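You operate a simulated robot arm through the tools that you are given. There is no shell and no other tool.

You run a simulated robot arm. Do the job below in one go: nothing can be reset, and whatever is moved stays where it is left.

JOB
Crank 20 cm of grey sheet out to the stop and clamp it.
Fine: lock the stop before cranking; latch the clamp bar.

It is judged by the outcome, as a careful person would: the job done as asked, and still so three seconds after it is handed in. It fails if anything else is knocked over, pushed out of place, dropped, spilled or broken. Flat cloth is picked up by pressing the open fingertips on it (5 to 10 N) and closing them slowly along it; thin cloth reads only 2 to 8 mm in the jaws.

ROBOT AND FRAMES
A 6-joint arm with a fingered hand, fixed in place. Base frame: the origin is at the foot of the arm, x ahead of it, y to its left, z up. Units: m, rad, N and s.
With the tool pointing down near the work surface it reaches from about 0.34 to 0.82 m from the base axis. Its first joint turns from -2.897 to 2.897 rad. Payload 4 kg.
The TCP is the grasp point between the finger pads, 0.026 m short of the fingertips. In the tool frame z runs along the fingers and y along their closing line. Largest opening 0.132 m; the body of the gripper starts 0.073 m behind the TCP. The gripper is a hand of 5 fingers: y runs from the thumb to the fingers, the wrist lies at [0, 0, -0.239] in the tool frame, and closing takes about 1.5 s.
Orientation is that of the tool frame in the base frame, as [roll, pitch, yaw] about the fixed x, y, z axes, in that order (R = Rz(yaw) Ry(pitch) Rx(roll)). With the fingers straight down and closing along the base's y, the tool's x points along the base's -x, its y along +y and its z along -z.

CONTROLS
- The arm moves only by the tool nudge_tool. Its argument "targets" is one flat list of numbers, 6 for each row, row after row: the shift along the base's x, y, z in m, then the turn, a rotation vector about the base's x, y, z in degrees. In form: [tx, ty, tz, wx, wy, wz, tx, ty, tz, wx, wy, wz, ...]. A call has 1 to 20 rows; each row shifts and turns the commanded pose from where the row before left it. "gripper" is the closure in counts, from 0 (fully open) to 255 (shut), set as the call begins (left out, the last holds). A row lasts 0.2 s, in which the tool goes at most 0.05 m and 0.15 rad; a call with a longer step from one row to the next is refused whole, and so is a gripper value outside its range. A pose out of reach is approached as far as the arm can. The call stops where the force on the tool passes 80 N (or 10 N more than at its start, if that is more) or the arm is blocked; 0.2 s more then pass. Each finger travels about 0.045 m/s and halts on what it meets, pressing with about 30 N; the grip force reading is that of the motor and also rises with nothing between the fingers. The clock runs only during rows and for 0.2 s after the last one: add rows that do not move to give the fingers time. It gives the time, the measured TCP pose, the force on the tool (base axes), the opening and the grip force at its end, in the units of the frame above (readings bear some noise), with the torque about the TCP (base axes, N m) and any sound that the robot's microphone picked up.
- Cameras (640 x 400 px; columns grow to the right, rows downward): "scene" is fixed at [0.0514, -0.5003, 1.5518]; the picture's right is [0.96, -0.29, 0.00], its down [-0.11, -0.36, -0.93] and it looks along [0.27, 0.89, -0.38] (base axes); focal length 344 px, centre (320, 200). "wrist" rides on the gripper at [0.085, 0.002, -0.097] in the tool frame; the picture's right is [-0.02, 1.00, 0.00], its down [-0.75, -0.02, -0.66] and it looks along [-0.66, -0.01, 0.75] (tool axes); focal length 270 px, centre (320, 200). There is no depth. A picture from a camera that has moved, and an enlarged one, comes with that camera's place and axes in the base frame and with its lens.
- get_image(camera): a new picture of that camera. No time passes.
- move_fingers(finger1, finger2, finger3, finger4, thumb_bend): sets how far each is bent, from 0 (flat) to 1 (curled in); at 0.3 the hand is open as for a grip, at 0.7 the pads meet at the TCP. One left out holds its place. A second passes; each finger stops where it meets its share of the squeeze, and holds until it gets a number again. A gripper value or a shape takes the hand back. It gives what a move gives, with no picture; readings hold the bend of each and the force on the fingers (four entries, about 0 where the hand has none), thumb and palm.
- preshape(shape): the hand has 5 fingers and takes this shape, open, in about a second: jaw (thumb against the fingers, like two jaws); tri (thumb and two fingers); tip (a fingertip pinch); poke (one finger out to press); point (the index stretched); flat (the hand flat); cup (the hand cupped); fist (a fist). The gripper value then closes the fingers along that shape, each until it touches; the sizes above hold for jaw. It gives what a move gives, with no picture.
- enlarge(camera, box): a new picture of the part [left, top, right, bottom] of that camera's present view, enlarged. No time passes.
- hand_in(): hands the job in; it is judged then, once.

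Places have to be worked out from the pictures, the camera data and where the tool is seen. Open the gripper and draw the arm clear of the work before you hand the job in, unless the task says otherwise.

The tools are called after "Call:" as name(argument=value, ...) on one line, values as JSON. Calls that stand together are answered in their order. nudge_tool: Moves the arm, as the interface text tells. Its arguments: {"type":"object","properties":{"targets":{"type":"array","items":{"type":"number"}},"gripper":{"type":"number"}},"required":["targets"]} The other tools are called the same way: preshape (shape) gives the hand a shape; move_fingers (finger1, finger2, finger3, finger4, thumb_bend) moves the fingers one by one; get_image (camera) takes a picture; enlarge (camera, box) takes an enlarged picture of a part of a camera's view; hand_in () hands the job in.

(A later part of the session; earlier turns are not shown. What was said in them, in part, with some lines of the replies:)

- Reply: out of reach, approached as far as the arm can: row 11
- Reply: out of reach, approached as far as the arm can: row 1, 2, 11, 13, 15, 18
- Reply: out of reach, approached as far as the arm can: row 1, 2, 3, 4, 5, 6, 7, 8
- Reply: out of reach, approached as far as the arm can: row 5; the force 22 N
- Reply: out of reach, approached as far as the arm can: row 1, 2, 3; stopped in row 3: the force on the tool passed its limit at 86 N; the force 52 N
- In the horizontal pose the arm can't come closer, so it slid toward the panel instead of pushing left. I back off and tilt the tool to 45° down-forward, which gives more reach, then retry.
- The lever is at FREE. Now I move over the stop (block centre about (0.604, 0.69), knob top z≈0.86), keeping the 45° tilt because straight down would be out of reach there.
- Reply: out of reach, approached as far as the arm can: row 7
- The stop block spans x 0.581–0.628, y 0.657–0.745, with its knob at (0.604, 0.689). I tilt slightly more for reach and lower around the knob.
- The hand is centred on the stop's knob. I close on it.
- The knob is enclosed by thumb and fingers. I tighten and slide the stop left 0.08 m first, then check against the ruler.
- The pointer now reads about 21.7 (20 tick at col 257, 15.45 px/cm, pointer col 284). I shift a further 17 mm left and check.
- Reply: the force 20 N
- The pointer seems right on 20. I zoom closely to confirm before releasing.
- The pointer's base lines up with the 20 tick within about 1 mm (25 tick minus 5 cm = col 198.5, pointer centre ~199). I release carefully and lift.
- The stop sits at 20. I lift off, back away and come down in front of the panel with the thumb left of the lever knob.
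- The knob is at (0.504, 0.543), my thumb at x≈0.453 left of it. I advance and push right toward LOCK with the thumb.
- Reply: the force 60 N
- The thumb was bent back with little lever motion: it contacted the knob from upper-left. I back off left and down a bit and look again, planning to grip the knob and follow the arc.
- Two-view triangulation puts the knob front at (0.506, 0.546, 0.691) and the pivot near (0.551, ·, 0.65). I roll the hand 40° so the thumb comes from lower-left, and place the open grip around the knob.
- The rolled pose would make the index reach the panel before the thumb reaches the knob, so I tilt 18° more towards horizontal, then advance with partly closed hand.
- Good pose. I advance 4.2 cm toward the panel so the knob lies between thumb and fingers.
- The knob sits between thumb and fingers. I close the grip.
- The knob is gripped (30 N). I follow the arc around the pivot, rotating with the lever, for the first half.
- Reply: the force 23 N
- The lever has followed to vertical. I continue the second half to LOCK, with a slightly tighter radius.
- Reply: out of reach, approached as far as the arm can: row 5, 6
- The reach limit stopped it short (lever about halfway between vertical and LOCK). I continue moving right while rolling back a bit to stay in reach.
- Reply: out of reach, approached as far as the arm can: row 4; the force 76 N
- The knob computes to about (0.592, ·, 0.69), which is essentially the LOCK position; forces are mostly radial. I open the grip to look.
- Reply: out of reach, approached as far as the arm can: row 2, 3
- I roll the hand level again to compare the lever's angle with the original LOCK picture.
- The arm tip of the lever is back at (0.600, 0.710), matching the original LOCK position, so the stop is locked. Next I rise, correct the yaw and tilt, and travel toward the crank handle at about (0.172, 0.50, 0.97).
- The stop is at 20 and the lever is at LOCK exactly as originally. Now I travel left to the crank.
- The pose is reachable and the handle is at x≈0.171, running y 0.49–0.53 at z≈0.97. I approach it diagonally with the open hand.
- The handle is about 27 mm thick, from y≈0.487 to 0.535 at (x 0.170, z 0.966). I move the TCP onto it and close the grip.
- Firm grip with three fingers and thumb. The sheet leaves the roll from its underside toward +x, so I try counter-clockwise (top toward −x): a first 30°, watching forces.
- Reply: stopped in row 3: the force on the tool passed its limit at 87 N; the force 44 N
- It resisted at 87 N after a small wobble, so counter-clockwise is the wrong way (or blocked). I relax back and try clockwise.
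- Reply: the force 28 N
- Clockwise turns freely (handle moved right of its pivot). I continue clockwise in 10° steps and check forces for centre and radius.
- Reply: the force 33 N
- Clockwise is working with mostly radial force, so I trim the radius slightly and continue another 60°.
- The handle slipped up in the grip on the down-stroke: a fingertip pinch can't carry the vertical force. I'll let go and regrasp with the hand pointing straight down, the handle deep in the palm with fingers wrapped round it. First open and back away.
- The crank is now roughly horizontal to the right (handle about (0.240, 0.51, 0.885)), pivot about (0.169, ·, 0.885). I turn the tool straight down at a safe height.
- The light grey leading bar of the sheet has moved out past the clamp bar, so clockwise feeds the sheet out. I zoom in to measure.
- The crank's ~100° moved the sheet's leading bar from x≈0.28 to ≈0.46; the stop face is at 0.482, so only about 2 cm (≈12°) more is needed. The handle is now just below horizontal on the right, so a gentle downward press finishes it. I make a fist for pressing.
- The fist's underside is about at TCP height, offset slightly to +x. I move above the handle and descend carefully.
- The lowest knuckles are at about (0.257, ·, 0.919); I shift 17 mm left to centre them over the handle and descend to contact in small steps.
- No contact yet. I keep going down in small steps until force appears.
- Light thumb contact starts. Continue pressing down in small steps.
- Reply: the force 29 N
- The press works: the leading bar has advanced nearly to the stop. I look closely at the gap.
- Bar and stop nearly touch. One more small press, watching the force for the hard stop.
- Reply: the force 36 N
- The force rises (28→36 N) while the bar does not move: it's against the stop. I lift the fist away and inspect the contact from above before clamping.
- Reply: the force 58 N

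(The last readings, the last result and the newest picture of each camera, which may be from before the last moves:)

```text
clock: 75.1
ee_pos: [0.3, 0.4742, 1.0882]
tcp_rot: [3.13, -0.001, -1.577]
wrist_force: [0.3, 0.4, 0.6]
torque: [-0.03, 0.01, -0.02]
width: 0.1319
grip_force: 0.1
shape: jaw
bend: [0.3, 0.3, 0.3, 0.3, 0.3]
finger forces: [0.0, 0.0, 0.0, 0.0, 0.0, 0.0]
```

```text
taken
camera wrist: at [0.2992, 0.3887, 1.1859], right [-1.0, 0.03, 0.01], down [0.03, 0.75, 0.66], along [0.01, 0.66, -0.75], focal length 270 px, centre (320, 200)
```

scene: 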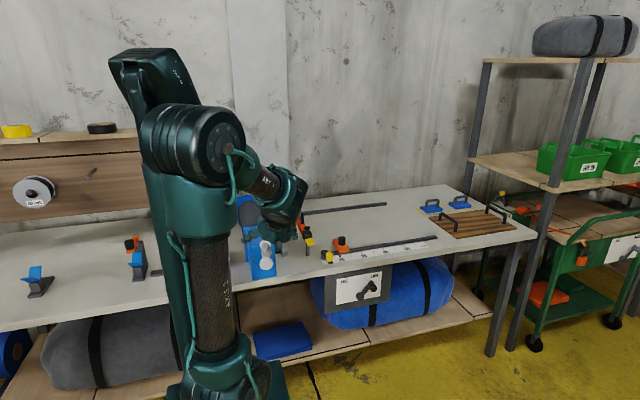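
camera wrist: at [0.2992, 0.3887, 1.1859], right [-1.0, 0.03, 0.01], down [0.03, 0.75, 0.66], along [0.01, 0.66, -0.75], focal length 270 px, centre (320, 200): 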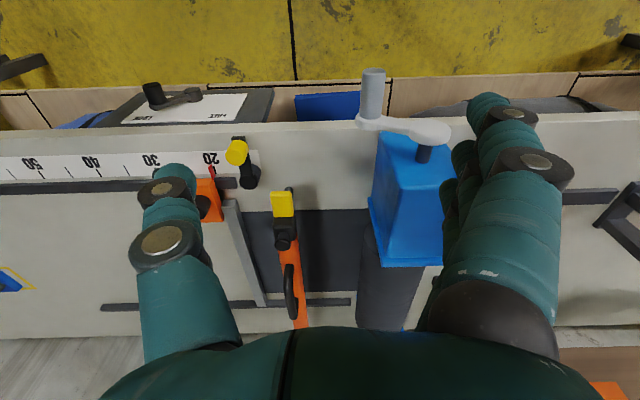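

The bar is firmly against the stop at 20 (pressing to 57 N moved nothing). Next is the clamp bar: its handle top is around (0.36, 0.835, 0.945). I flip the hand so the camera is on top again and tilt it for reach.

Call:
nudge_tool(targets=[0, 0, 0, 0, 0, -8.2, 0, 0, 0, 0, 0, -8.2, 0, 0, 0, 0, 0, -8.2, 0, 0, 0, 0, 0, -8.2, 0, 0, 0, 0, 0, -8.2, 0, 0, 0, 0, 0, -8.2, 0, 0, 0, 0, 0, -8.2, 0, 0, 0, 0, 0, -8.2, 0, 0, 0, 0, 0, -8.2, 0, 0, 0, 0, 0, -8.2, 0, 0, 0, 0, 0, -8.2, 0, 0, 0, 0, 0, -8.2, 0, 0, 0, 0, 0, -8.2, 0, 0, 0, 0, 0, -8.2, 0, 0, 0, 0, 0, -8.2, 0, 0, 0, 0, 0, -8.2, 0, 0, 0, 0, 0, -8.2, 0, 0, 0, 0, 0, -8.2, 0, 0, 0, 0, 0, -8.2, 0, 0, 0, 0, 0, -8.2])

Call:
nudge_tool(targets=[0.01, 0, 0.005, 0, 0, -8.2, 0.01, 0, 0.005, 0, 0, -7.8, 0.005, 0.02, 0.005, 8, 0, 0, 0.005, 0.02, 0.005, 8, 0, 0, 0.005, 0.02, 0.005, 8, 0, 0, 0.005, 0.02, 0.005, 8, 0, 0, 0.005, 0.02, 0.005, 8, 0, 0, 0.005, 0.02, 0.005, 6, 0, 0])

Call:
get_image(camera="wrist")

```text
clock: 79.3
ee_pos: [0.3018, 0.4716, 1.0875]
tcp_rot: [3.131, -0.002, 1.839]
wrist_force: [0.4, -0.3, -0.2]
torque: [0.0, 0.01, -0.02]
width: 0.1319
grip_force: 0.1
shape: jaw
bend: [0.3, 0.3, 0.3, 0.3, 0.3]
finger forces: [0.0, 0.0, 0.0, 0.1, 0.0, 0.0]
```

```text
clock: 81.1
ee_pos: [0.3535, 0.5922, 1.1294]
tcp_rot: [3.14, -0.807, 1.558]
wrist_force: [-0.6, -0.1, 0.0]
torque: [0.0, 0.0, 0.03]
width: 0.1317
grip_force: 0.2
shape: jaw
bend: [0.3, 0.3, 0.3, 0.3, 0.3]
finger forces: [0.0, 0.0, 0.1, 0.1, 0.0, 0.1]
```

```text
taken
camera wrist: at [0.3548, 0.5807, 1.257], right [1.0, -0.03, -0.01], down [-0.03, -1.0, -0.09], along [-0.01, 0.09, -1.0], focal length 270 px, centre (320, 200)
```

wrist: 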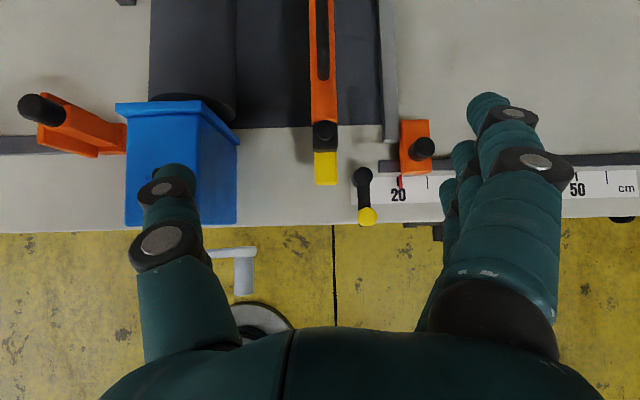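

Top view confirms the sheet's leading bar touching the stop at 20. I move forward over the clamp bar to see its handle.

Call:
nudge_tool(targets=[0, 0.04, -0.01, 0, 0, 0, 0, 0.04, -0.01, 0, 0, 0, 0, 0.04, -0.01, 0, 0, 0, 0, 0.04, -0.01, 0, 0, 0])

Call:
get_image(camera="wrist")

```text
clock: 82.1
ee_pos: [0.3504, 0.7535, 1.0867]
tcp_rot: [3.14, -0.805, 1.56]
wrist_force: [-0.6, 0.4, 0.2]
torque: [-0.05, -0.03, 0.0]
width: 0.1319
grip_force: 0.0
shape: jaw
bend: [0.3, 0.3, 0.3, 0.3, 0.3]
finger forces: [0.0, 0.1, 0.0, 0.0, 0.0, 0.0]
```

```text
taken
camera wrist: at [0.3519, 0.742, 1.2161], right [1.0, -0.03, -0.01], down [-0.03, -1.0, -0.09], along [-0.01, 0.09, -1.0], focal length 270 px, centre (320, 200)
```

wrist: 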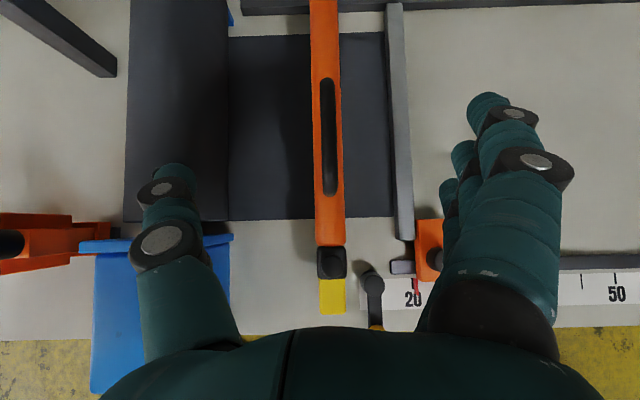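

The handle runs y≈0.77–0.89 at x≈0.358, top z≈0.945. I make a fist and position above it.

Call:
preshape(shape="fist")

Call:
nudge_tool(targets=[0.01, 0.035, -0.02, 0, 0, 0, 0.01, 0.035, -0.03, 0, 0, 0, 0, 0, -0.02, 0, 0, 0])

Call:
get_image(camera="wrist")

Call:
enlarge(camera="scene", box=[230, 130, 390, 270])

```text
clock: 83.0
ee_pos: [0.3519, 0.7539, 1.0865]
tcp_rot: [3.139, -0.804, 1.561]
wrist_force: [0.8, -0.9, -0.3]
torque: [0.02, 0.01, 0.06]
width: 0.0
grip_force: 0.1
shape: fist
bend: [1.0, 0.89, 0.89, 1.0, 0.54]
finger forces: [0.0, 0.0, 0.0, 0.1, 0.0, 0.0]
```

```text
clock: 83.8
ee_pos: [0.3692, 0.826, 1.0173]
tcp_rot: [3.138, -0.804, 1.56]
wrist_force: [-0.2, -0.6, -0.4]
torque: [0.03, 0.02, 0.03]
width: 0.0003
grip_force: 0.0
shape: fist
bend: [1.0, 0.91, 0.91, 1.0, 0.54]
finger forces: [0.1, 0.0, 0.1, 0.1, 0.1, 0.0]
```

```text
taken
camera wrist: at [0.3714, 0.8139, 1.1466], right [1.0, -0.03, -0.01], down [-0.03, -1.0, -0.09], along [-0.01, 0.09, -1.0], focal length 270 px, centre (320, 200)
```

wrist: 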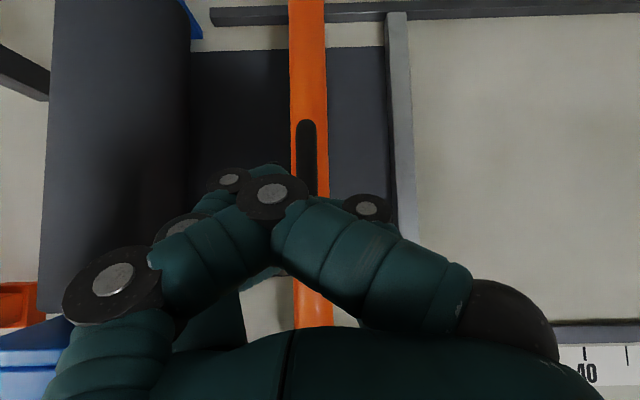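

```text
2.86 times, centred on (310, 200) of scene
camera zoom: at [0.0514, -0.5003, 1.5518], right [0.96, -0.29, 0.0], down [-0.11, -0.36, -0.93], along [0.27, 0.89, -0.38], focal length 983 px, centre (349, 200)
```

zoom: 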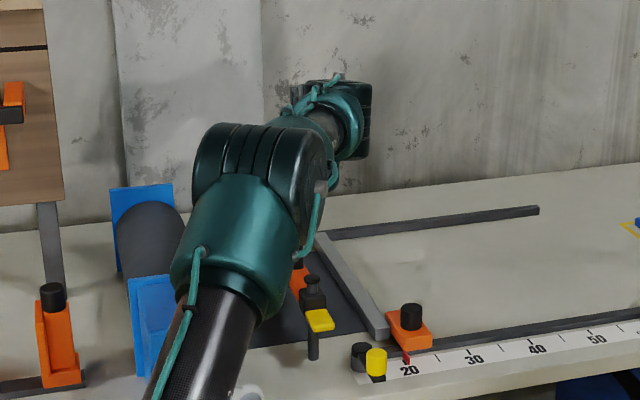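

The fist is centred over the handle. I lower in steps until contact, then press the bar down.

Call:
nudge_tool(targets=[0, 0, -0.012, 0, 0, 0, 0, 0, -0.012, 0, 0, 0, 0, 0, -0.01, 0, 0, 0, 0, 0, -0.01, 0, 0, 0])

Call:
nudge_tool(targets=[0, 0, -0.008, 0, 0, 0, 0, 0, -0.008, 0, 0, 0])

Call:
get_image(camera="wrist")

```text
clock: 84.8
ee_pos: [0.3731, 0.8235, 0.9762]
tcp_rot: [3.138, -0.803, 1.56]
wrist_force: [0.5, -0.3, -0.1]
torque: [-0.02, -0.02, 0.04]
width: 0.0
grip_force: 0.2
shape: fist
bend: [1.0, 0.93, 0.93, 1.0, 0.54]
finger forces: [0.0, 0.0, 0.0, 0.1, 0.0, 0.0]
```

```text
clock: 85.4
ee_pos: [0.3725, 0.8226, 0.9584]
tcp_rot: [3.139, -0.805, 1.56]
wrist_force: [-0.9, 0.0, 2.0]
torque: [0.01, 0.05, 0.02]
width: 0.0
grip_force: 0.0
shape: fist
bend: [1.0, 0.95, 0.95, 1.0, 0.54]
finger forces: [0.0, 0.0, 0.1, 0.1, 2.2, 0.0]
```

```text
taken
camera wrist: at [0.3744, 0.8108, 1.0868], right [1.0, -0.03, -0.01], down [-0.03, -1.0, -0.09], along [-0.01, 0.09, -1.0], focal length 270 px, centre (320, 200)
```

wrist: 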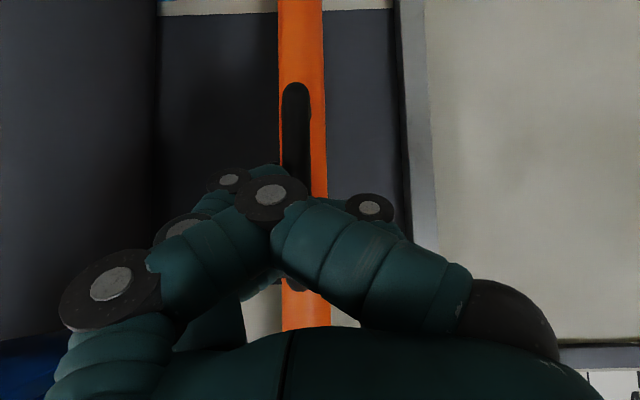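

Contact made with the thumb on the handle. I press the bar down.

Call:
nudge_tool(targets=[0, 0, -0.01, 0, 0, 0, 0, 0, -0.01, 0, 0, 0, 0, 0, -0.01, 0, 0, 0])

Call:
get_image(camera="wrist")

Call:
enlarge(camera="scene", box=[280, 190, 380, 270])

```text
clock: 86.2
ee_pos: [0.3733, 0.822, 0.9281]
tcp_rot: [3.137, -0.804, 1.56]
wrist_force: [-2.3, 0.9, 3.0]
torque: [0.05, 0.13, 0.04]
width: 0.0
grip_force: 0.0
shape: fist
bend: [1.0, 0.96, 0.97, 1.0, 0.54]
finger forces: [0.1, 0.0, 0.0, 0.1, 3.5, 0.0]
```

```text
taken
camera wrist: at [0.3739, 0.81, 1.0569], right [1.0, -0.03, -0.01], down [-0.03, -1.0, -0.09], along [-0.01, 0.09, -1.0], focal length 270 px, centre (320, 200)
```

wrist: 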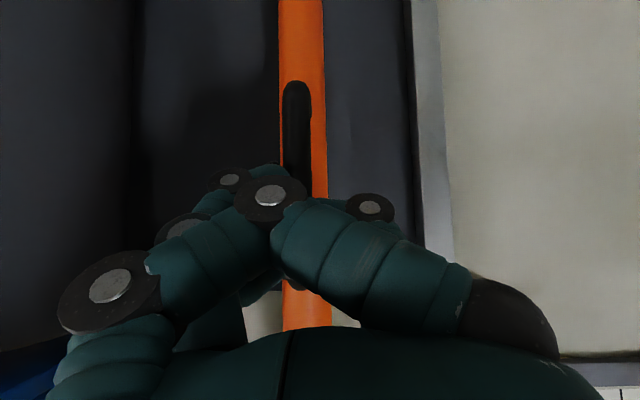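

```text
5.00 times, centred on (330, 230) of scene
camera zoom: at [0.0514, -0.5003, 1.5518], right [0.96, -0.29, 0.0], down [-0.11, -0.36, -0.93], along [0.27, 0.89, -0.38], focal length 1721 px, centre (270, 50)
```

zoom: 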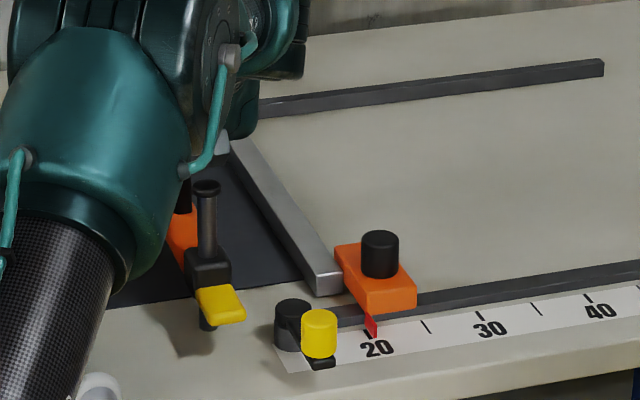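

The bar slides down its posts with only a few newtons. I press on until it bottoms out on the sheet.

Call:
nudge_tool(targets=[0, 0, -0.01, 0, 0, 0, 0, 0, -0.01, 0, 0, 0, 0, 0, -0.008, 0, 0, 0])

Call:
nudge_tool(targets=[0, 0, -0.006, 0, 0, 0, 0, 0, -0.006, 0, 0, 0])

Call:
enlarge(camera="scene", box=[280, 190, 380, 270])

```text
clock: 87.0
ee_pos: [0.3725, 0.8211, 0.9004]
tcp_rot: [3.138, -0.806, 1.561]
wrist_force: [-2.7, -0.8, 2.3]
torque: [0.0, 0.13, 0.08]
width: 0.0
grip_force: 0.0
shape: fist
bend: [1.0, 0.99, 0.99, 1.0, 0.54]
finger forces: [0.0, 0.0, 0.0, 0.0, 4.2, 0.0]
```

```text
clock: 87.6
ee_pos: [0.3697, 0.8244, 0.8932]
tcp_rot: [3.134, -0.814, 1.566]
wrist_force: [-15.7, -0.9, 27.0]
torque: [0.13, 0.65, 0.17]
width: 0.0001
grip_force: 0.1
shape: fist
bend: [1.0, 1.0, 1.0, 1.0, 0.54]
finger forces: [0.0, 0.0, 0.0, 0.0, 25.7, 0.0]
```

```text
5.00 times, centred on (330, 230) of scene
camera zoom: at [0.0514, -0.5003, 1.5518], right [0.96, -0.29, 0.0], down [-0.11, -0.36, -0.93], along [0.27, 0.89, -0.38], focal length 1721 px, centre (270, 50)
```

zoom: 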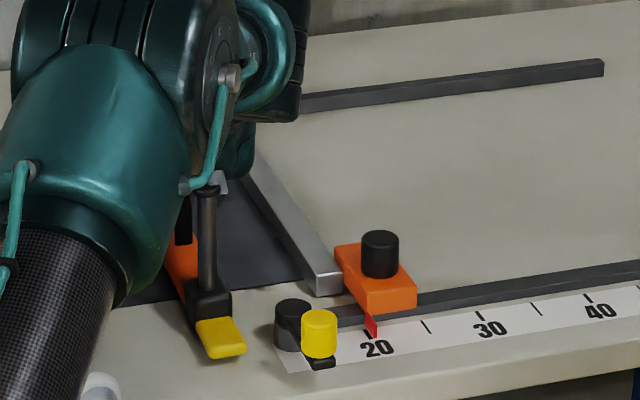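

The bar bottomed (27 N). I lift away and check that it stays down.

Call:
nudge_tool(targets=[0, 0, 0.01, 0, 0, 0, 0, 0, 0.03, 0, 0, 0, 0, 0, 0.04, 0, 0, 0, 0, 0, 0.04, 0, 0, 0, 0.01, -0.03, 0.03, 0, 0, 0, 0.01, -0.04, 0, 0, 0, 0, 0.01, -0.04, 0, 0, 0, 0, 0.01, -0.04, 0, 0, 0, 0, 0.01, -0.04, 0, 0, 0, 0])

Call:
preshape(shape="jaw")

Call:
get_image(camera="wrist")

Call:
enlarge(camera="scene", box=[250, 180, 380, 280])

```text
clock: 89.6
ee_pos: [0.4237, 0.6331, 1.0405]
tcp_rot: [3.141, -0.805, 1.561]
wrist_force: [-0.9, 0.4, 0.7]
torque: [0.0, 0.01, 0.01]
width: 0.0
grip_force: 0.0
shape: fist
bend: [1.0, 1.0, 1.0, 1.0, 0.55]
finger forces: [0.0, 0.1, 0.0, 0.1, 0.1, 0.1]
```

```text
clock: 90.5
ee_pos: [0.4258, 0.633, 1.0401]
tcp_rot: [3.139, -0.805, 1.561]
wrist_force: [-0.1, -0.4, 0.5]
torque: [-0.04, 0.01, 0.01]
width: 0.132
grip_force: 0.1
shape: jaw
bend: [0.3, 0.3, 0.3, 0.3, 0.3]
finger forces: [0.0, 0.1, 0.0, 0.0, 0.0, 0.1]
```

```text
taken
camera wrist: at [0.4266, 0.6209, 1.1693], right [1.0, -0.03, -0.01], down [-0.03, -1.0, -0.09], along [-0.01, 0.09, -1.0], focal length 270 px, centre (320, 200)
```

wrist: 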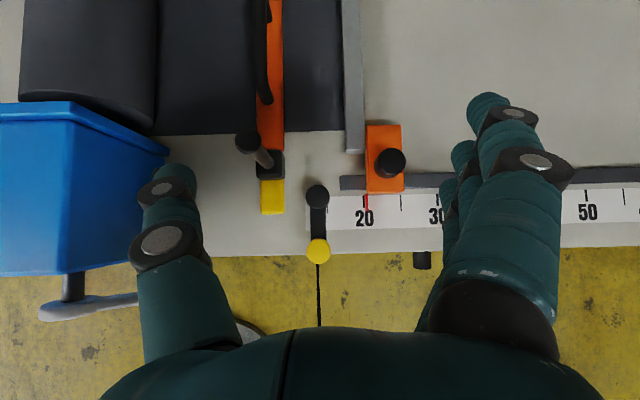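

```text
4.00 times, centred on (315, 230) of scene
camera zoom: at [0.0514, -0.5003, 1.5518], right [0.96, -0.29, 0.0], down [-0.11, -0.36, -0.93], along [0.27, 0.89, -0.38], focal length 1376 px, centre (340, 80)
```

zoom: 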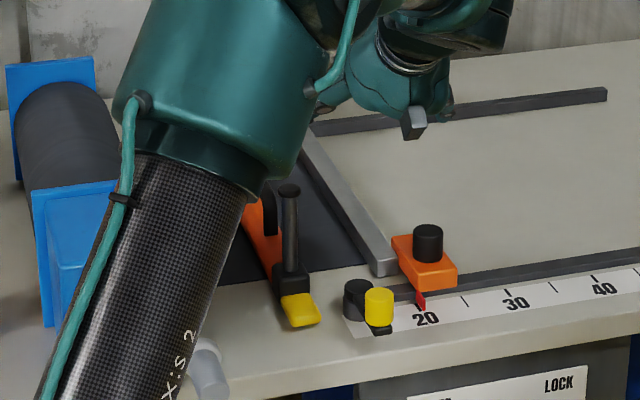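

The bar stays down and the sheet is still against the stop. The latch pivots at about (0.42, 0.66), knob at (0.42, 0.59, z 0.825–0.864); it must swing clockwise (seen from above) so its arm lies over the yellow tab at (0.36, 0.656). I shape a poking finger for it.

Call:
preshape(shape="poke")

Call:
get_image(camera="wrist")

Call:
enlarge(camera="scene", box=[270, 150, 400, 250])

```text
clock: 91.4
ee_pos: [0.4247, 0.6331, 1.0409]
tcp_rot: [3.138, -0.804, 1.559]
wrist_force: [-0.3, -0.3, -0.3]
torque: [-0.01, -0.01, 0.01]
width: 0.0
grip_force: 0.0
shape: poke
bend: [1.0, 1.0, 1.0, 1.0, 0.47]
finger forces: [0.1, 0.1, 0.0, 0.1, 0.1, 0.0]
```

```text
taken
camera wrist: at [0.4266, 0.6209, 1.1693], right [1.0, -0.03, -0.01], down [-0.03, -1.0, -0.09], along [-0.01, 0.09, -1.0], focal length 270 px, centre (320, 200)
```

wrist: 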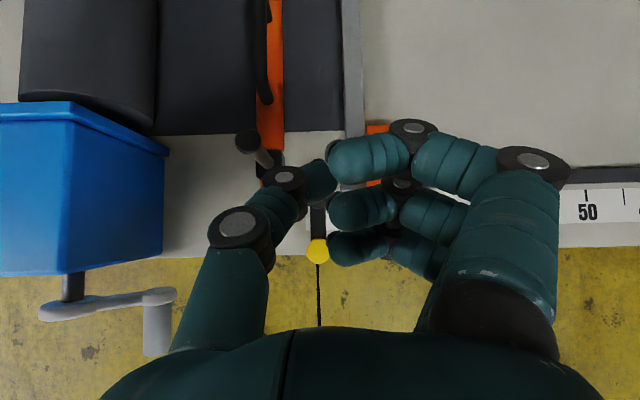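

```text
4.00 times, centred on (335, 200) of scene
camera zoom: at [0.0514, -0.5003, 1.5518], right [0.96, -0.29, 0.0], down [-0.11, -0.36, -0.93], along [0.27, 0.89, -0.38], focal length 1376 px, centre (260, 200)
```

zoom: 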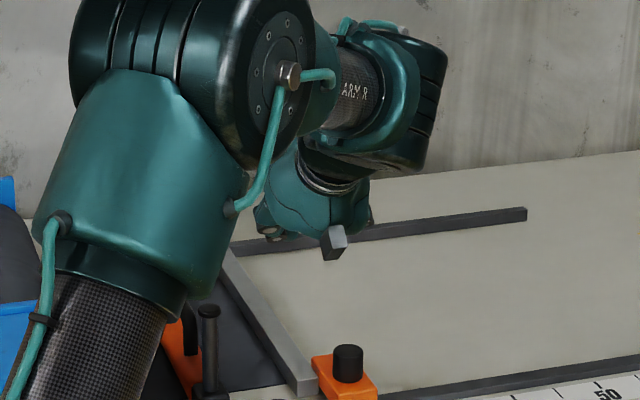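

The poke shape curls all visible fingers; I try "point" (index stretched) instead.

Call:
preshape(shape="point")

Call:
get_image(camera="wrist")

```text
clock: 92.3
ee_pos: [0.4252, 0.6324, 1.0408]
tcp_rot: [3.138, -0.805, 1.56]
wrist_force: [-0.2, 0.1, -0.7]
torque: [0.02, 0.02, 0.01]
width: 0.1262
grip_force: 0.0
shape: point
bend: [0.28, 1.0, 1.0, 1.0, 0.55]
finger forces: [0.1, 0.1, 0.1, 0.1, 0.1, 0.1]
```

```text
taken
camera wrist: at [0.4266, 0.6209, 1.1693], right [1.0, -0.03, -0.01], down [-0.03, -1.0, -0.09], along [-0.01, 0.09, -1.0], focal length 270 px, centre (320, 200)
```

wrist: 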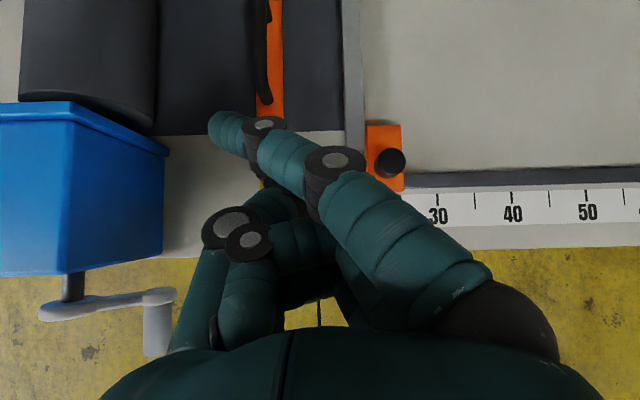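

The index appears to still be moving; I let a moment pass and look again.

Call:
nudge_tool(targets=[0, 0, 0, 0, 0, 0, 0, 0, 0, 0, 0, 0, 0, 0, 0, 0, 0, 0])

Call:
get_image(camera="wrist")

```text
clock: 93.1
ee_pos: [0.4254, 0.6322, 1.0404]
tcp_rot: [3.136, -0.804, 1.563]
wrist_force: [-0.1, 0.6, -0.4]
torque: [0.01, -0.02, -0.03]
width: 0.1262
grip_force: 0.1
shape: point
bend: [0.28, 1.0, 1.0, 1.0, 0.55]
finger forces: [0.0, 0.1, 0.1, 0.1, 0.0, 0.0]
```

```text
taken
camera wrist: at [0.4267, 0.6207, 1.1693], right [1.0, -0.03, -0.01], down [-0.03, -1.0, -0.09], along [-0.01, 0.09, -1.0], focal length 270 px, centre (320, 200)
```

wrist: 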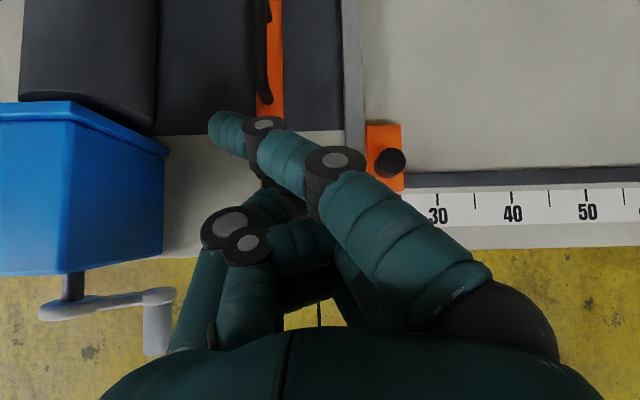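

The point shape swings the index across the palm, which is awkward. Instead I'll use the jaw pose with only the index extended (others and thumb curled), and reduce tilt to about 25°.

Call:
preshape(shape="jaw")

Call:
move_fingers(finger1=0.3, finger2=1.0, finger3=1.0, finger4=1.0, thumb_bend=0.9)

Call:
nudge_tool(targets=[0, -0.025, 0, -7, 0, 0, 0, -0.025, 0, -7, 0, 0, -0.01, -0.03, -0.02, -7, 0, 0, 0, 0, -0.03, 0, 0, 0])

Call:
get_image(camera="wrist")

```text
clock: 94.0
ee_pos: [0.4259, 0.6318, 1.0398]
tcp_rot: [3.137, -0.804, 1.561]
wrist_force: [-0.3, 0.2, -1.0]
torque: [0.04, -0.01, 0.0]
width: 0.132
grip_force: 0.0
shape: jaw
bend: [0.3, 0.3, 0.3, 0.3, 0.3]
finger forces: [0.1, 0.0, 0.0, 0.1, 0.0, 0.0]
```

```text
clock: 95.0
ee_pos: [0.4249, 0.632, 1.0404]
tcp_rot: [3.137, -0.804, 1.561]
wrist_force: [0.3, -1.1, -0.2]
torque: [0.01, 0.0, 0.0]
width: 0.0675
grip_force: 0.1
shape: fingers
bend: [0.3, 0.81, 0.81, 1.0, 0.8]
finger forces: [0.0, 0.0, 0.0, 0.1, 0.1, 0.0]
```

```text
clock: 96.0
ee_pos: [0.4131, 0.5511, 0.9883]
tcp_rot: [3.135, -0.436, 1.561]
wrist_force: [0.6, 0.8, 0.2]
torque: [0.01, 0.01, -0.03]
width: 0.0673
grip_force: 0.0
shape: fingers
bend: [0.3, 0.82, 0.82, 1.0, 0.8]
finger forces: [0.0, 0.0, 0.0, 0.2, 0.1, 0.1]
```

```text
taken
camera wrist: at [0.4147, 0.5863, 1.1117], right [1.0, -0.03, 0.0], down [-0.03, -0.96, 0.28], along [-0.01, -0.28, -0.96], focal length 270 px, centre (320, 200)
```

wrist: 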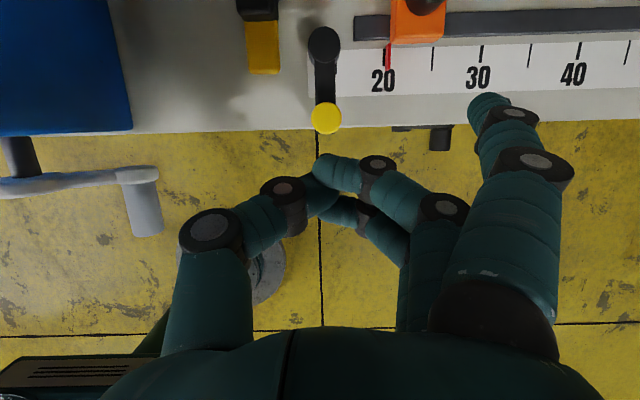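

Now only the index is extended. I yaw the hand 45° so it stays clear in front of the bench, then lower the index to the right of the latch knob.

Call:
nudge_tool(targets=[0.004, -0.01, 0, 0, 0, 7.5, 0.004, -0.01, 0, 0, 0, 7.5, 0.004, -0.01, 0, 0, 0, 7.5, 0.004, -0.01, 0, 0, 0, 7.5, 0.004, -0.01, 0, 0, 0, 7.5, 0.004, -0.008, 0, 0, 0, 7.5, 0, 0, -0.03, 0, 0, 0, 0, 0, -0.03, 0, 0, 0])

Call:
get_image(camera="wrist")

Call:
enlarge(camera="scene", box=[250, 180, 400, 290])

```text
clock: 97.8
ee_pos: [0.4388, 0.4937, 0.9259]
tcp_rot: [3.135, -0.439, 2.348]
wrist_force: [-0.7, 0.0, -0.1]
torque: [0.01, 0.02, 0.0]
width: 0.0676
grip_force: 0.1
shape: fingers
bend: [0.3, 0.82, 0.82, 1.0, 0.8]
finger forces: [0.1, 0.1, 0.0, 0.1, 0.0, 0.0]
```

```text
taken
camera wrist: at [0.4141, 0.5201, 1.0509], right [0.73, 0.69, 0.0], down [0.66, -0.7, 0.28], along [0.19, -0.2, -0.96], focal length 270 px, centre (320, 200)
```

wrist: 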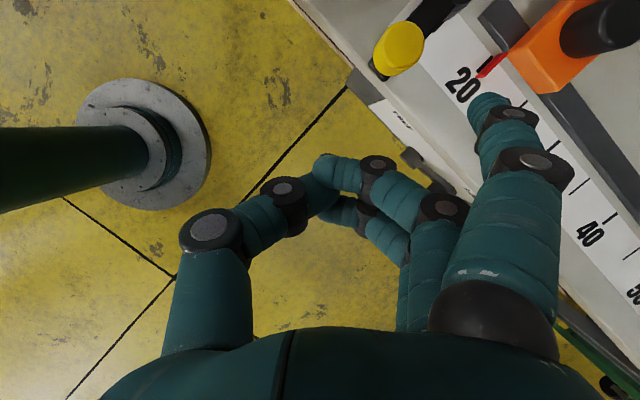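

```text
3.64 times, centred on (325, 235) of scene
camera zoom: at [0.0514, -0.5003, 1.5518], right [0.96, -0.29, 0.0], down [-0.11, -0.36, -0.93], along [0.27, 0.89, -0.38], focal length 1251 px, centre (302, 73)
```

zoom: 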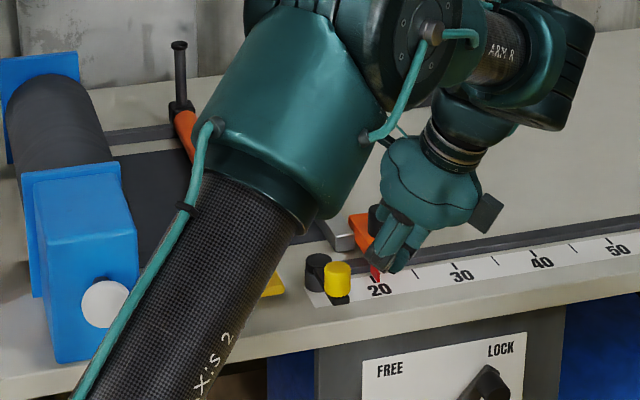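

The index tip should be at about (0.463, 0.579), right of the knob. I lower it to knob height.

Call:
nudge_tool(targets=[0, 0, -0.03, 0, 0, 0, 0, 0.004, -0.03, 0, 0, 0, 0, 0.004, -0.018, 0, 0, 0])

Call:
get_image(camera="wrist")

```text
clock: 98.6
ee_pos: [0.4395, 0.5036, 0.8481]
tcp_rot: [3.134, -0.44, 2.348]
wrist_force: [-0.4, 0.8, 0.5]
torque: [-0.02, 0.04, 0.01]
width: 0.0674
grip_force: 0.0
shape: fingers
bend: [0.3, 0.82, 0.82, 1.0, 0.8]
finger forces: [0.1, 0.1, 0.0, 0.0, 0.1, 0.0]
```

```text
taken
camera wrist: at [0.4146, 0.5282, 0.9712], right [0.73, 0.69, 0.0], down [0.66, -0.7, 0.28], along [0.19, -0.2, -0.96], focal length 270 px, centre (320, 200)
```

wrist: 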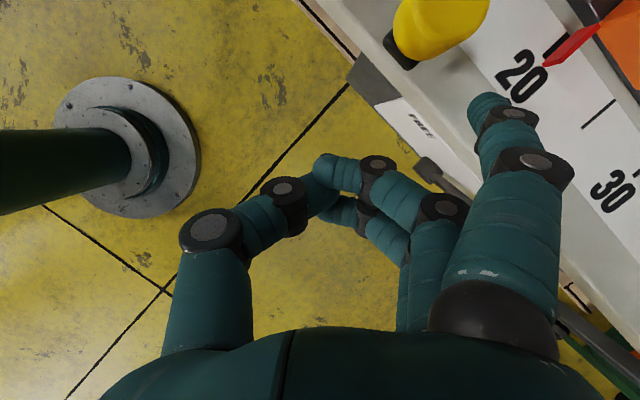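

Index tip at about (0.464, 0.589, 0.838), knob at (0.422, 0.587). I push left along the first part of the arc.

Call:
nudge_tool(targets=[-0.0205, -0.002, 0, 0, 0, 0, -0.013, -0.001, 0, 0, 0, 0, -0.013, -0.001, 0, 0, 0, 0, -0.013, 0, 0, 0, 0, 0])

Call:
get_image(camera="wrist")

Call:
enlarge(camera="scene", box=[250, 180, 400, 290])

```text
clock: 99.6
ee_pos: [0.379, 0.4979, 0.8492]
tcp_rot: [3.134, -0.439, 2.347]
wrist_force: [-0.6, -0.6, -0.8]
torque: [-0.02, 0.0, -0.01]
width: 0.068
grip_force: 0.0
shape: fingers
bend: [0.29, 0.82, 0.82, 1.0, 0.8]
finger forces: [0.1, 0.0, 0.0, 0.0, 0.0, 0.0]
```

```text
taken
camera wrist: at [0.3551, 0.5228, 0.9734], right [0.73, 0.69, 0.0], down [0.66, -0.7, 0.28], along [0.19, -0.2, -0.96], focal length 270 px, centre (320, 200)
```

wrist: 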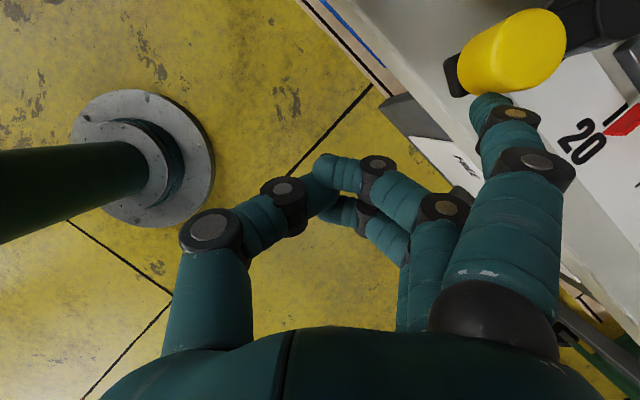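

```text
3.64 times, centred on (325, 235) of scene
camera zoom: at [0.0514, -0.5003, 1.5518], right [0.96, -0.29, 0.0], down [-0.11, -0.36, -0.93], along [0.27, 0.89, -0.38], focal length 1251 px, centre (302, 73)
```

zoom: 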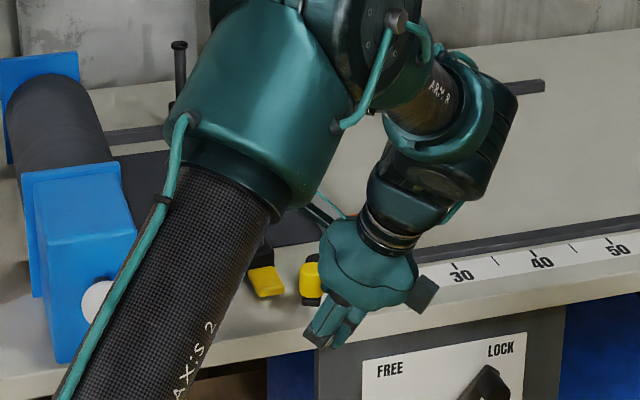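

The latch is swinging (knob now at about (0.391, 0.589)). I continue along the arc.

Call:
nudge_tool(targets=[-0.011, 0.003, 0, 0, 0, 0, -0.011, 0.005, 0, 0, 0, 0, -0.011, 0.007, 0, 0, 0, 0])

Call:
get_image(camera="wrist")

Call:
enlarge(camera="scene", box=[250, 180, 400, 290])

```text
clock: 100.4
ee_pos: [0.3449, 0.5144, 0.8483]
tcp_rot: [3.134, -0.438, 2.348]
wrist_force: [0.8, -0.1, 0.1]
torque: [-0.03, -0.01, -0.01]
width: 0.0676
grip_force: 0.1
shape: fingers
bend: [0.3, 0.82, 0.82, 1.0, 0.8]
finger forces: [0.1, 0.0, 0.0, 0.0, 0.0, 0.1]
```

```text
taken
camera wrist: at [0.3207, 0.5398, 0.9726], right [0.73, 0.69, 0.0], down [0.66, -0.7, 0.28], along [0.19, -0.2, -0.96], focal length 270 px, centre (320, 200)
```

wrist: 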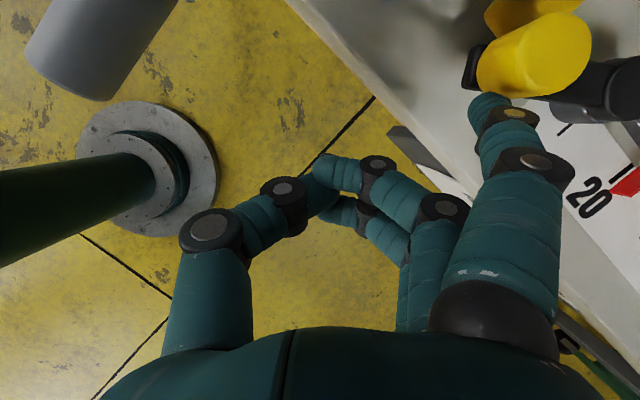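

```text
3.64 times, centred on (325, 235) of scene
camera zoom: at [0.0514, -0.5003, 1.5518], right [0.96, -0.29, 0.0], down [-0.11, -0.36, -0.93], along [0.27, 0.89, -0.38], focal length 1251 px, centre (302, 73)
```

zoom: 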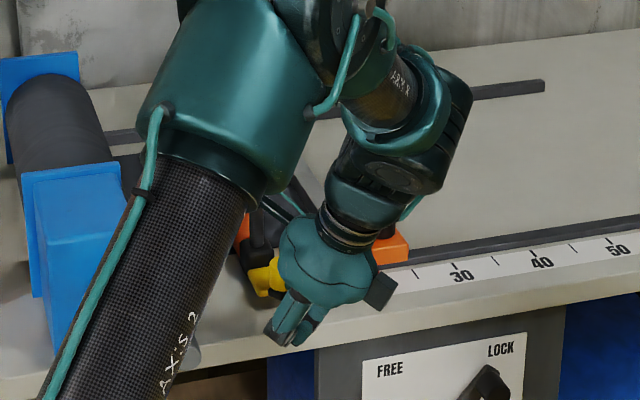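

Knob now at about (0.360, 0.612). I finish the swing, pushing mostly +y now.

Call:
nudge_tool(targets=[-0.007, 0.009, 0, 0, 0, 0, -0.006, 0.01, 0, 0, 0, 0, -0.005, 0.011, 0, 0, 0, 0])

Call:
get_image(camera="wrist")

```text
clock: 101.2
ee_pos: [0.3243, 0.5443, 0.8513]
tcp_rot: [3.134, -0.437, 2.347]
wrist_force: [-0.4, 0.5, 0.8]
torque: [-0.03, -0.02, 0.01]
width: 0.0673
grip_force: 0.0
shape: fingers
bend: [0.3, 0.82, 0.82, 1.0, 0.8]
finger forces: [0.1, 0.1, 0.0, 0.0, 0.0, 0.0]
```

```text
taken
camera wrist: at [0.3007, 0.5694, 0.9752], right [0.73, 0.69, 0.0], down [0.66, -0.7, 0.28], along [0.19, -0.2, -0.96], focal length 270 px, centre (320, 200)
```

wrist: 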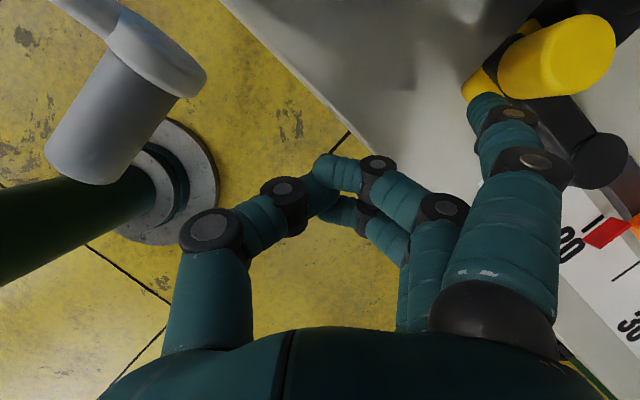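

Knob at about (0.348, 0.647); the arm is over the tab. A bit further to the end.

Call:
nudge_tool(targets=[-0.001, 0.006, 0, 0, 0, 0, 0, 0.006, 0, 0, 0, 0, 0, 0.004, 0, 0, 0, 0])

Call:
get_image(camera="wrist")

```text
clock: 102.0
ee_pos: [0.3243, 0.5608, 0.8496]
tcp_rot: [3.134, -0.439, 2.347]
wrist_force: [-0.3, -3.9, 0.8]
torque: [0.0, 0.0, 0.04]
width: 0.0628
grip_force: 2.6
shape: fingers
bend: [0.34, 0.82, 0.82, 1.0, 0.8]
finger forces: [4.2, 0.0, 0.1, 0.0, 0.0, 0.0]
```

```text
taken
camera wrist: at [0.3003, 0.5847, 0.975], right [0.73, 0.69, 0.0], down [0.66, -0.7, 0.28], along [0.19, -0.2, -0.96], focal length 270 px, centre (320, 200)
```

wrist: 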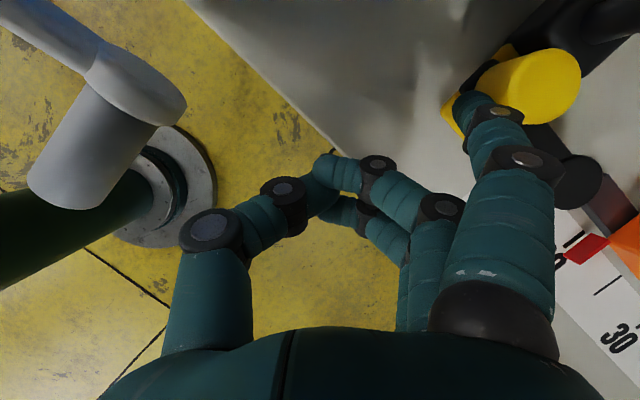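

Resistance appears (4 N). I press slightly more to confirm it's the end stop.

Call:
nudge_tool(targets=[0, 0.005, 0, 0, 0, 0, 0, 0.005, 0, 0, 0, 0])

Call:
enlarge(camera="wrist", box=[400, 0, 640, 200])

```text
clock: 102.6
ee_pos: [0.3251, 0.5677, 0.8511]
tcp_rot: [3.133, -0.439, 2.349]
wrist_force: [-3.7, -6.9, 1.7]
torque: [0.04, -0.05, 0.11]
width: 0.0568
grip_force: 3.9
shape: fingers
bend: [0.38, 0.82, 0.82, 1.0, 0.8]
finger forces: [7.9, 0.1, 0.0, 0.0, 0.1, 0.1]
```

```text
2.00 times, centred on (520, 100) of wrist
camera zoom: at [0.3003, 0.594, 0.9744], right [0.73, 0.69, 0.0], down [0.66, -0.7, 0.28], along [0.19, -0.2, -0.96], focal length 541 px, centre (-80, 400)
```

zoom: 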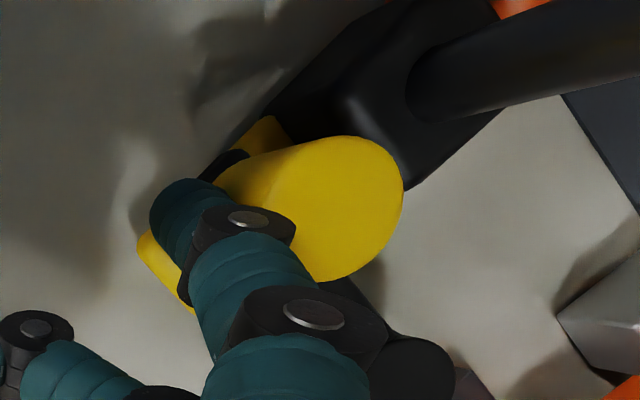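

The latch isn't moving further (index yields at 8 N). I withdraw and inspect from above and from the scene camera.

Call:
nudge_tool(targets=[0.005, -0.02, 0, 0, 0, 0, 0.01, -0.03, 0.01, 0, 0, 0, 0.01, -0.02, 0.03, 0, 0, 0, 0.01, -0.01, 0.04, 0, 0, 0, 0.01, 0, 0.04, 0, 0, -7.5, 0.01, 0, 0.04, 0, 0, -7.5, 0.01, 0, 0.04, 0, 0, -7.5, 0, 0, 0.02, 0, 0, -7.5, 0, 0, 0, 0, 0, -7.5, 0, 0, 0, 0, 0, -7.5])

Call:
preshape(shape="jaw")

Call:
nudge_tool(targets=[0, 0.02, 0, 8, 0, 0, 0, 0.02, 0, 8, 0, 0, 0, 0.02, 0, 5, 0, 0])

Call:
get_image(camera="wrist")

Call:
enlarge(camera="scene", box=[250, 180, 400, 290])

```text
clock: 104.8
ee_pos: [0.3892, 0.4905, 1.0697]
tcp_rot: [3.134, -0.438, 1.56]
wrist_force: [0.1, 0.0, -0.5]
torque: [0.0, -0.01, 0.0]
width: 0.0675
grip_force: 0.1
shape: fingers
bend: [0.3, 0.82, 0.82, 1.0, 0.8]
finger forces: [0.0, 0.1, 0.1, 0.1, 0.1, 0.1]
```

```text
clock: 105.7
ee_pos: [0.3894, 0.4897, 1.0702]
tcp_rot: [3.135, -0.437, 1.563]
wrist_force: [-0.2, -0.3, -0.1]
torque: [0.0, 0.02, 0.03]
width: 0.132
grip_force: 0.1
shape: jaw
bend: [0.3, 0.3, 0.3, 0.3, 0.3]
finger forces: [0.1, 0.2, 0.0, 0.0, 0.1, 0.0]
```

```text
clock: 106.5
ee_pos: [0.3895, 0.5494, 1.0722]
tcp_rot: [3.138, -0.805, 1.559]
wrist_force: [-0.5, 1.8, -0.5]
torque: [0.0, -0.01, 0.02]
width: 0.1321
grip_force: 0.0
shape: jaw
bend: [0.3, 0.3, 0.3, 0.3, 0.3]
finger forces: [0.0, 0.0, 0.0, 0.0, 0.0, 0.1]
```

```text
taken
camera wrist: at [0.3907, 0.5371, 1.201], right [1.0, -0.03, -0.01], down [-0.03, -1.0, -0.09], along [-0.01, 0.09, -1.0], focal length 270 px, centre (320, 200)
```

wrist: 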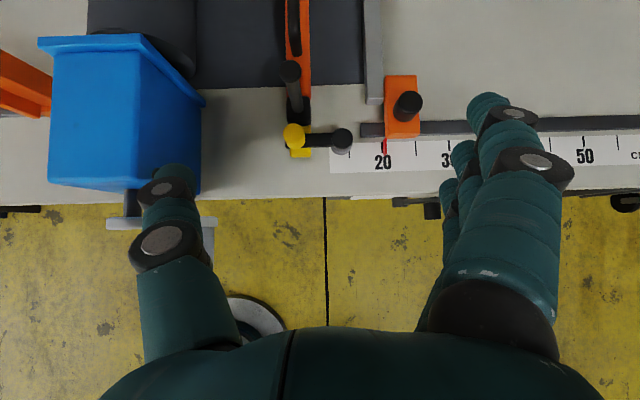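

```text
3.64 times, centred on (325, 235) of scene
camera zoom: at [0.0514, -0.5003, 1.5518], right [0.96, -0.29, 0.0], down [-0.11, -0.36, -0.93], along [0.27, 0.89, -0.38], focal length 1251 px, centre (302, 73)
```

zoom: 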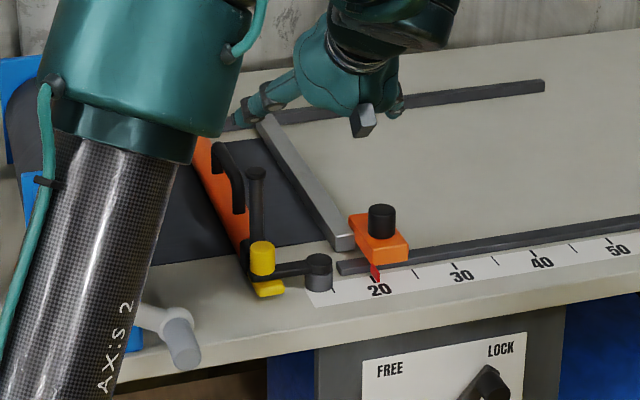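

The latch arm now lies across the yellow tab. I zoom in to check latch, bar and stop.

Call:
enlarge(camera="wrist", box=[260, 30, 440, 190])

Call:
enlarge(camera="scene", box=[300, 220, 360, 260])

```text
2.50 times, centred on (350, 110) of wrist
camera zoom: at [0.3907, 0.5371, 1.201], right [1.0, -0.03, -0.01], down [-0.03, -1.0, -0.09], along [-0.01, 0.09, -1.0], focal length 676 px, centre (245, 425)
```

zoom: 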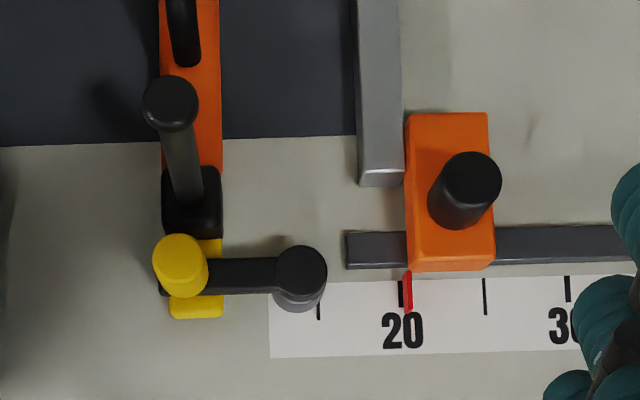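

```text
10.00 times, centred on (330, 240) of scene
camera zoom: at [0.0514, -0.5003, 1.5518], right [0.96, -0.29, 0.0], down [-0.11, -0.36, -0.93], along [0.27, 0.89, -0.38], focal length 3441 px, centre (220, -200)
```

zoom: 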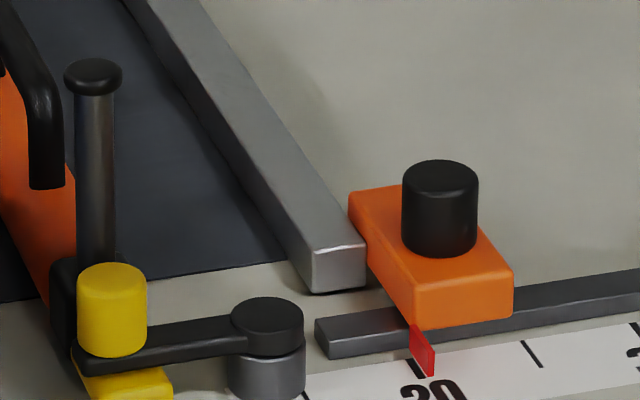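

Everything looks right; I check the stop's exact reading without parallax by moving the camera directly above the pointer.

Call:
nudge_tool(targets=[0.03, 0.01, 0, 0, 0, 0, 0.03, 0.01, 0, 0, 0, 0, 0.032, 0.02, -0.01, 0, 0, 0, 0, 0.01, -0.02, 0, 0, 0])

Call:
get_image(camera="wrist")

Call:
enlarge(camera="wrist", box=[270, 80, 400, 180])

```text
clock: 107.5
ee_pos: [0.483, 0.5999, 1.0411]
tcp_rot: [3.139, -0.805, 1.56]
wrist_force: [0.2, 0.1, -0.8]
torque: [-0.02, 0.0, 0.0]
width: 0.1318
grip_force: 0.0
shape: jaw
bend: [0.3, 0.3, 0.3, 0.3, 0.3]
finger forces: [0.0, 0.1, 0.0, 0.1, 0.0, 0.0]
```

```text
taken
camera wrist: at [0.4837, 0.588, 1.1688], right [1.0, -0.03, -0.01], down [-0.03, -1.0, -0.09], along [-0.01, 0.09, -1.0], focal length 270 px, centre (320, 200)
```

wrist: 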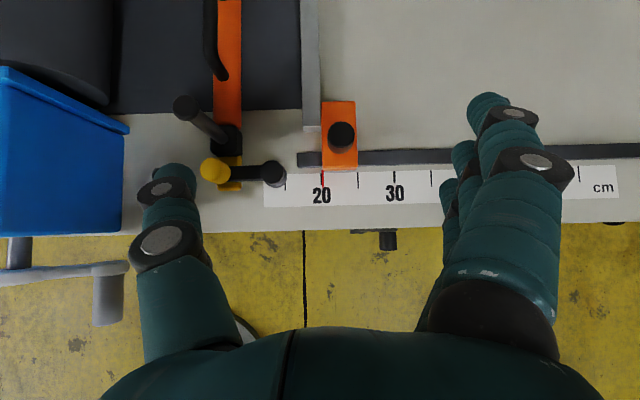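

```text
4.00 times, centred on (335, 130) of wrist
camera zoom: at [0.4837, 0.588, 1.1688], right [1.0, -0.03, -0.01], down [-0.03, -1.0, -0.09], along [-0.01, 0.09, -1.0], focal length 1081 px, centre (260, 480)
```

zoom: 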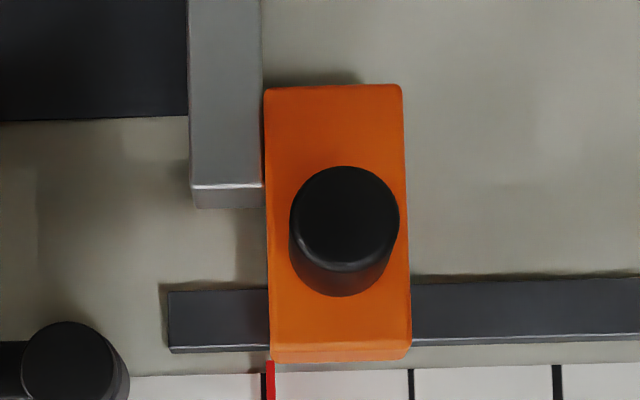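

The pointer reads about 20.2 cm (roughly 2 mm past the tick, pushed slightly by the bar), the leading bar is against the stop, the clamp bar is down and the latch lies over its tab. I draw the arm back clear and take a final look.

Call:
nudge_tool(targets=[-0.01, -0.03, 0.03, 0, 0, 0, -0.01, -0.035, 0.03, 0, 0, 0, -0.01, -0.035, 0.03, 0, 0, 0, -0.01, -0.035, 0.03, 0, 0, 0, -0.01, -0.03, 0.02, 0, 0, 0], gripper=0)

Call:
get_image(camera="wrist")

Call:
get_image(camera="scene")

Call:
enlarge(camera="scene", box=[230, 180, 450, 310])

```text
clock: 108.7
ee_pos: [0.4342, 0.4353, 1.1786]
tcp_rot: [-3.141, -0.804, 1.559]
wrist_force: [-0.6, 0.3, -1.1]
torque: [0.01, 0.0, 0.02]
width: 0.1317
grip_force: 0.2
shape: jaw
bend: [0.3, 0.3, 0.3, 0.3, 0.3]
finger forces: [0.0, 0.0, 0.0, 0.0, 0.0, 0.0]
```

```text
taken
camera wrist: at [0.4358, 0.4231, 1.3067], right [1.0, -0.03, -0.01], down [-0.03, -1.0, -0.09], along [-0.01, 0.09, -1.0], focal length 270 px, centre (320, 200)
```

wrist: 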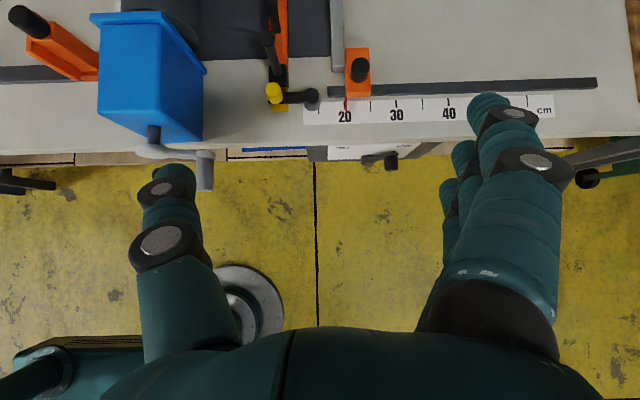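

```text
taken
```

scene: 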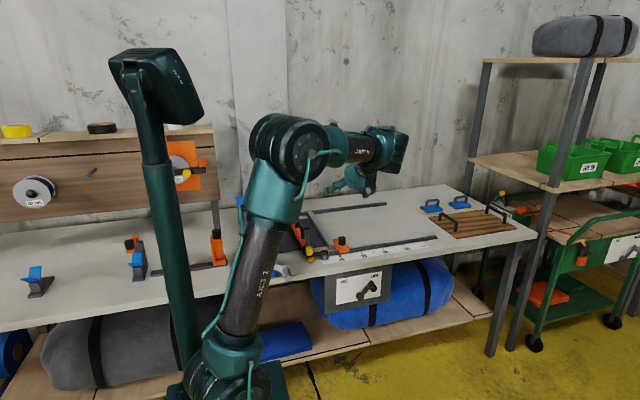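

```text
2.91 times, centred on (340, 245) of scene
camera zoom: at [0.0514, -0.5003, 1.5518], right [0.96, -0.29, 0.0], down [-0.11, -0.36, -0.93], along [0.27, 0.89, -0.38], focal length 1001 px, centre (262, 69)
```

zoom: 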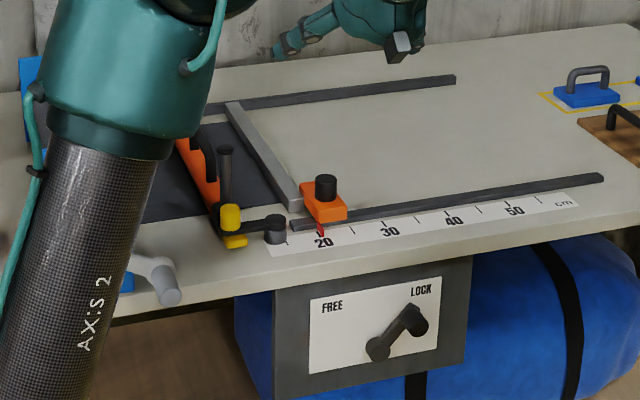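

All is in its final state: stop locked at 20, sheet's bar against the stop, clamp bar down and latched, and nothing else disturbed. The hand is open and the arm is clear, so I hand in.

Call:
hand_in()

```text
The job is handed in.
```

The sheet is cranked out to the stop at about 20.2 cm, 2 mm over the 20 cm you asked for. It is clamped and the clamp bar is latched, and I have handed the job in.

- **Stop:** I freed it at 30, slid it to 20 and locked it before cranking. After locking, the pointer was on the 20 mark. It now reads about 20.2, probably because the sheet pushed it slightly during the last press on the crank. I didn't correct this, because it would have meant unclamping and winding the sheet back.
- **Sheet:** its front edge is at the stop, with about 1 mm of gap at most. In the final press, at up to 57 N, it barely moved.
- **Clamp:** the bar is fully down and stayed down when I let go. The latch lies across its yellow tab and would not swing any further.
- **Crank:** it turns clockwise to feed the sheet out. I first tried the other way, and it stopped hard at 87 N. On the way clockwise the handle slipped in the grip, so I finished by pressing it down with a fist.

The final pictures show nothing else moved or knocked over. The hand is open and the arm is clear of the work.
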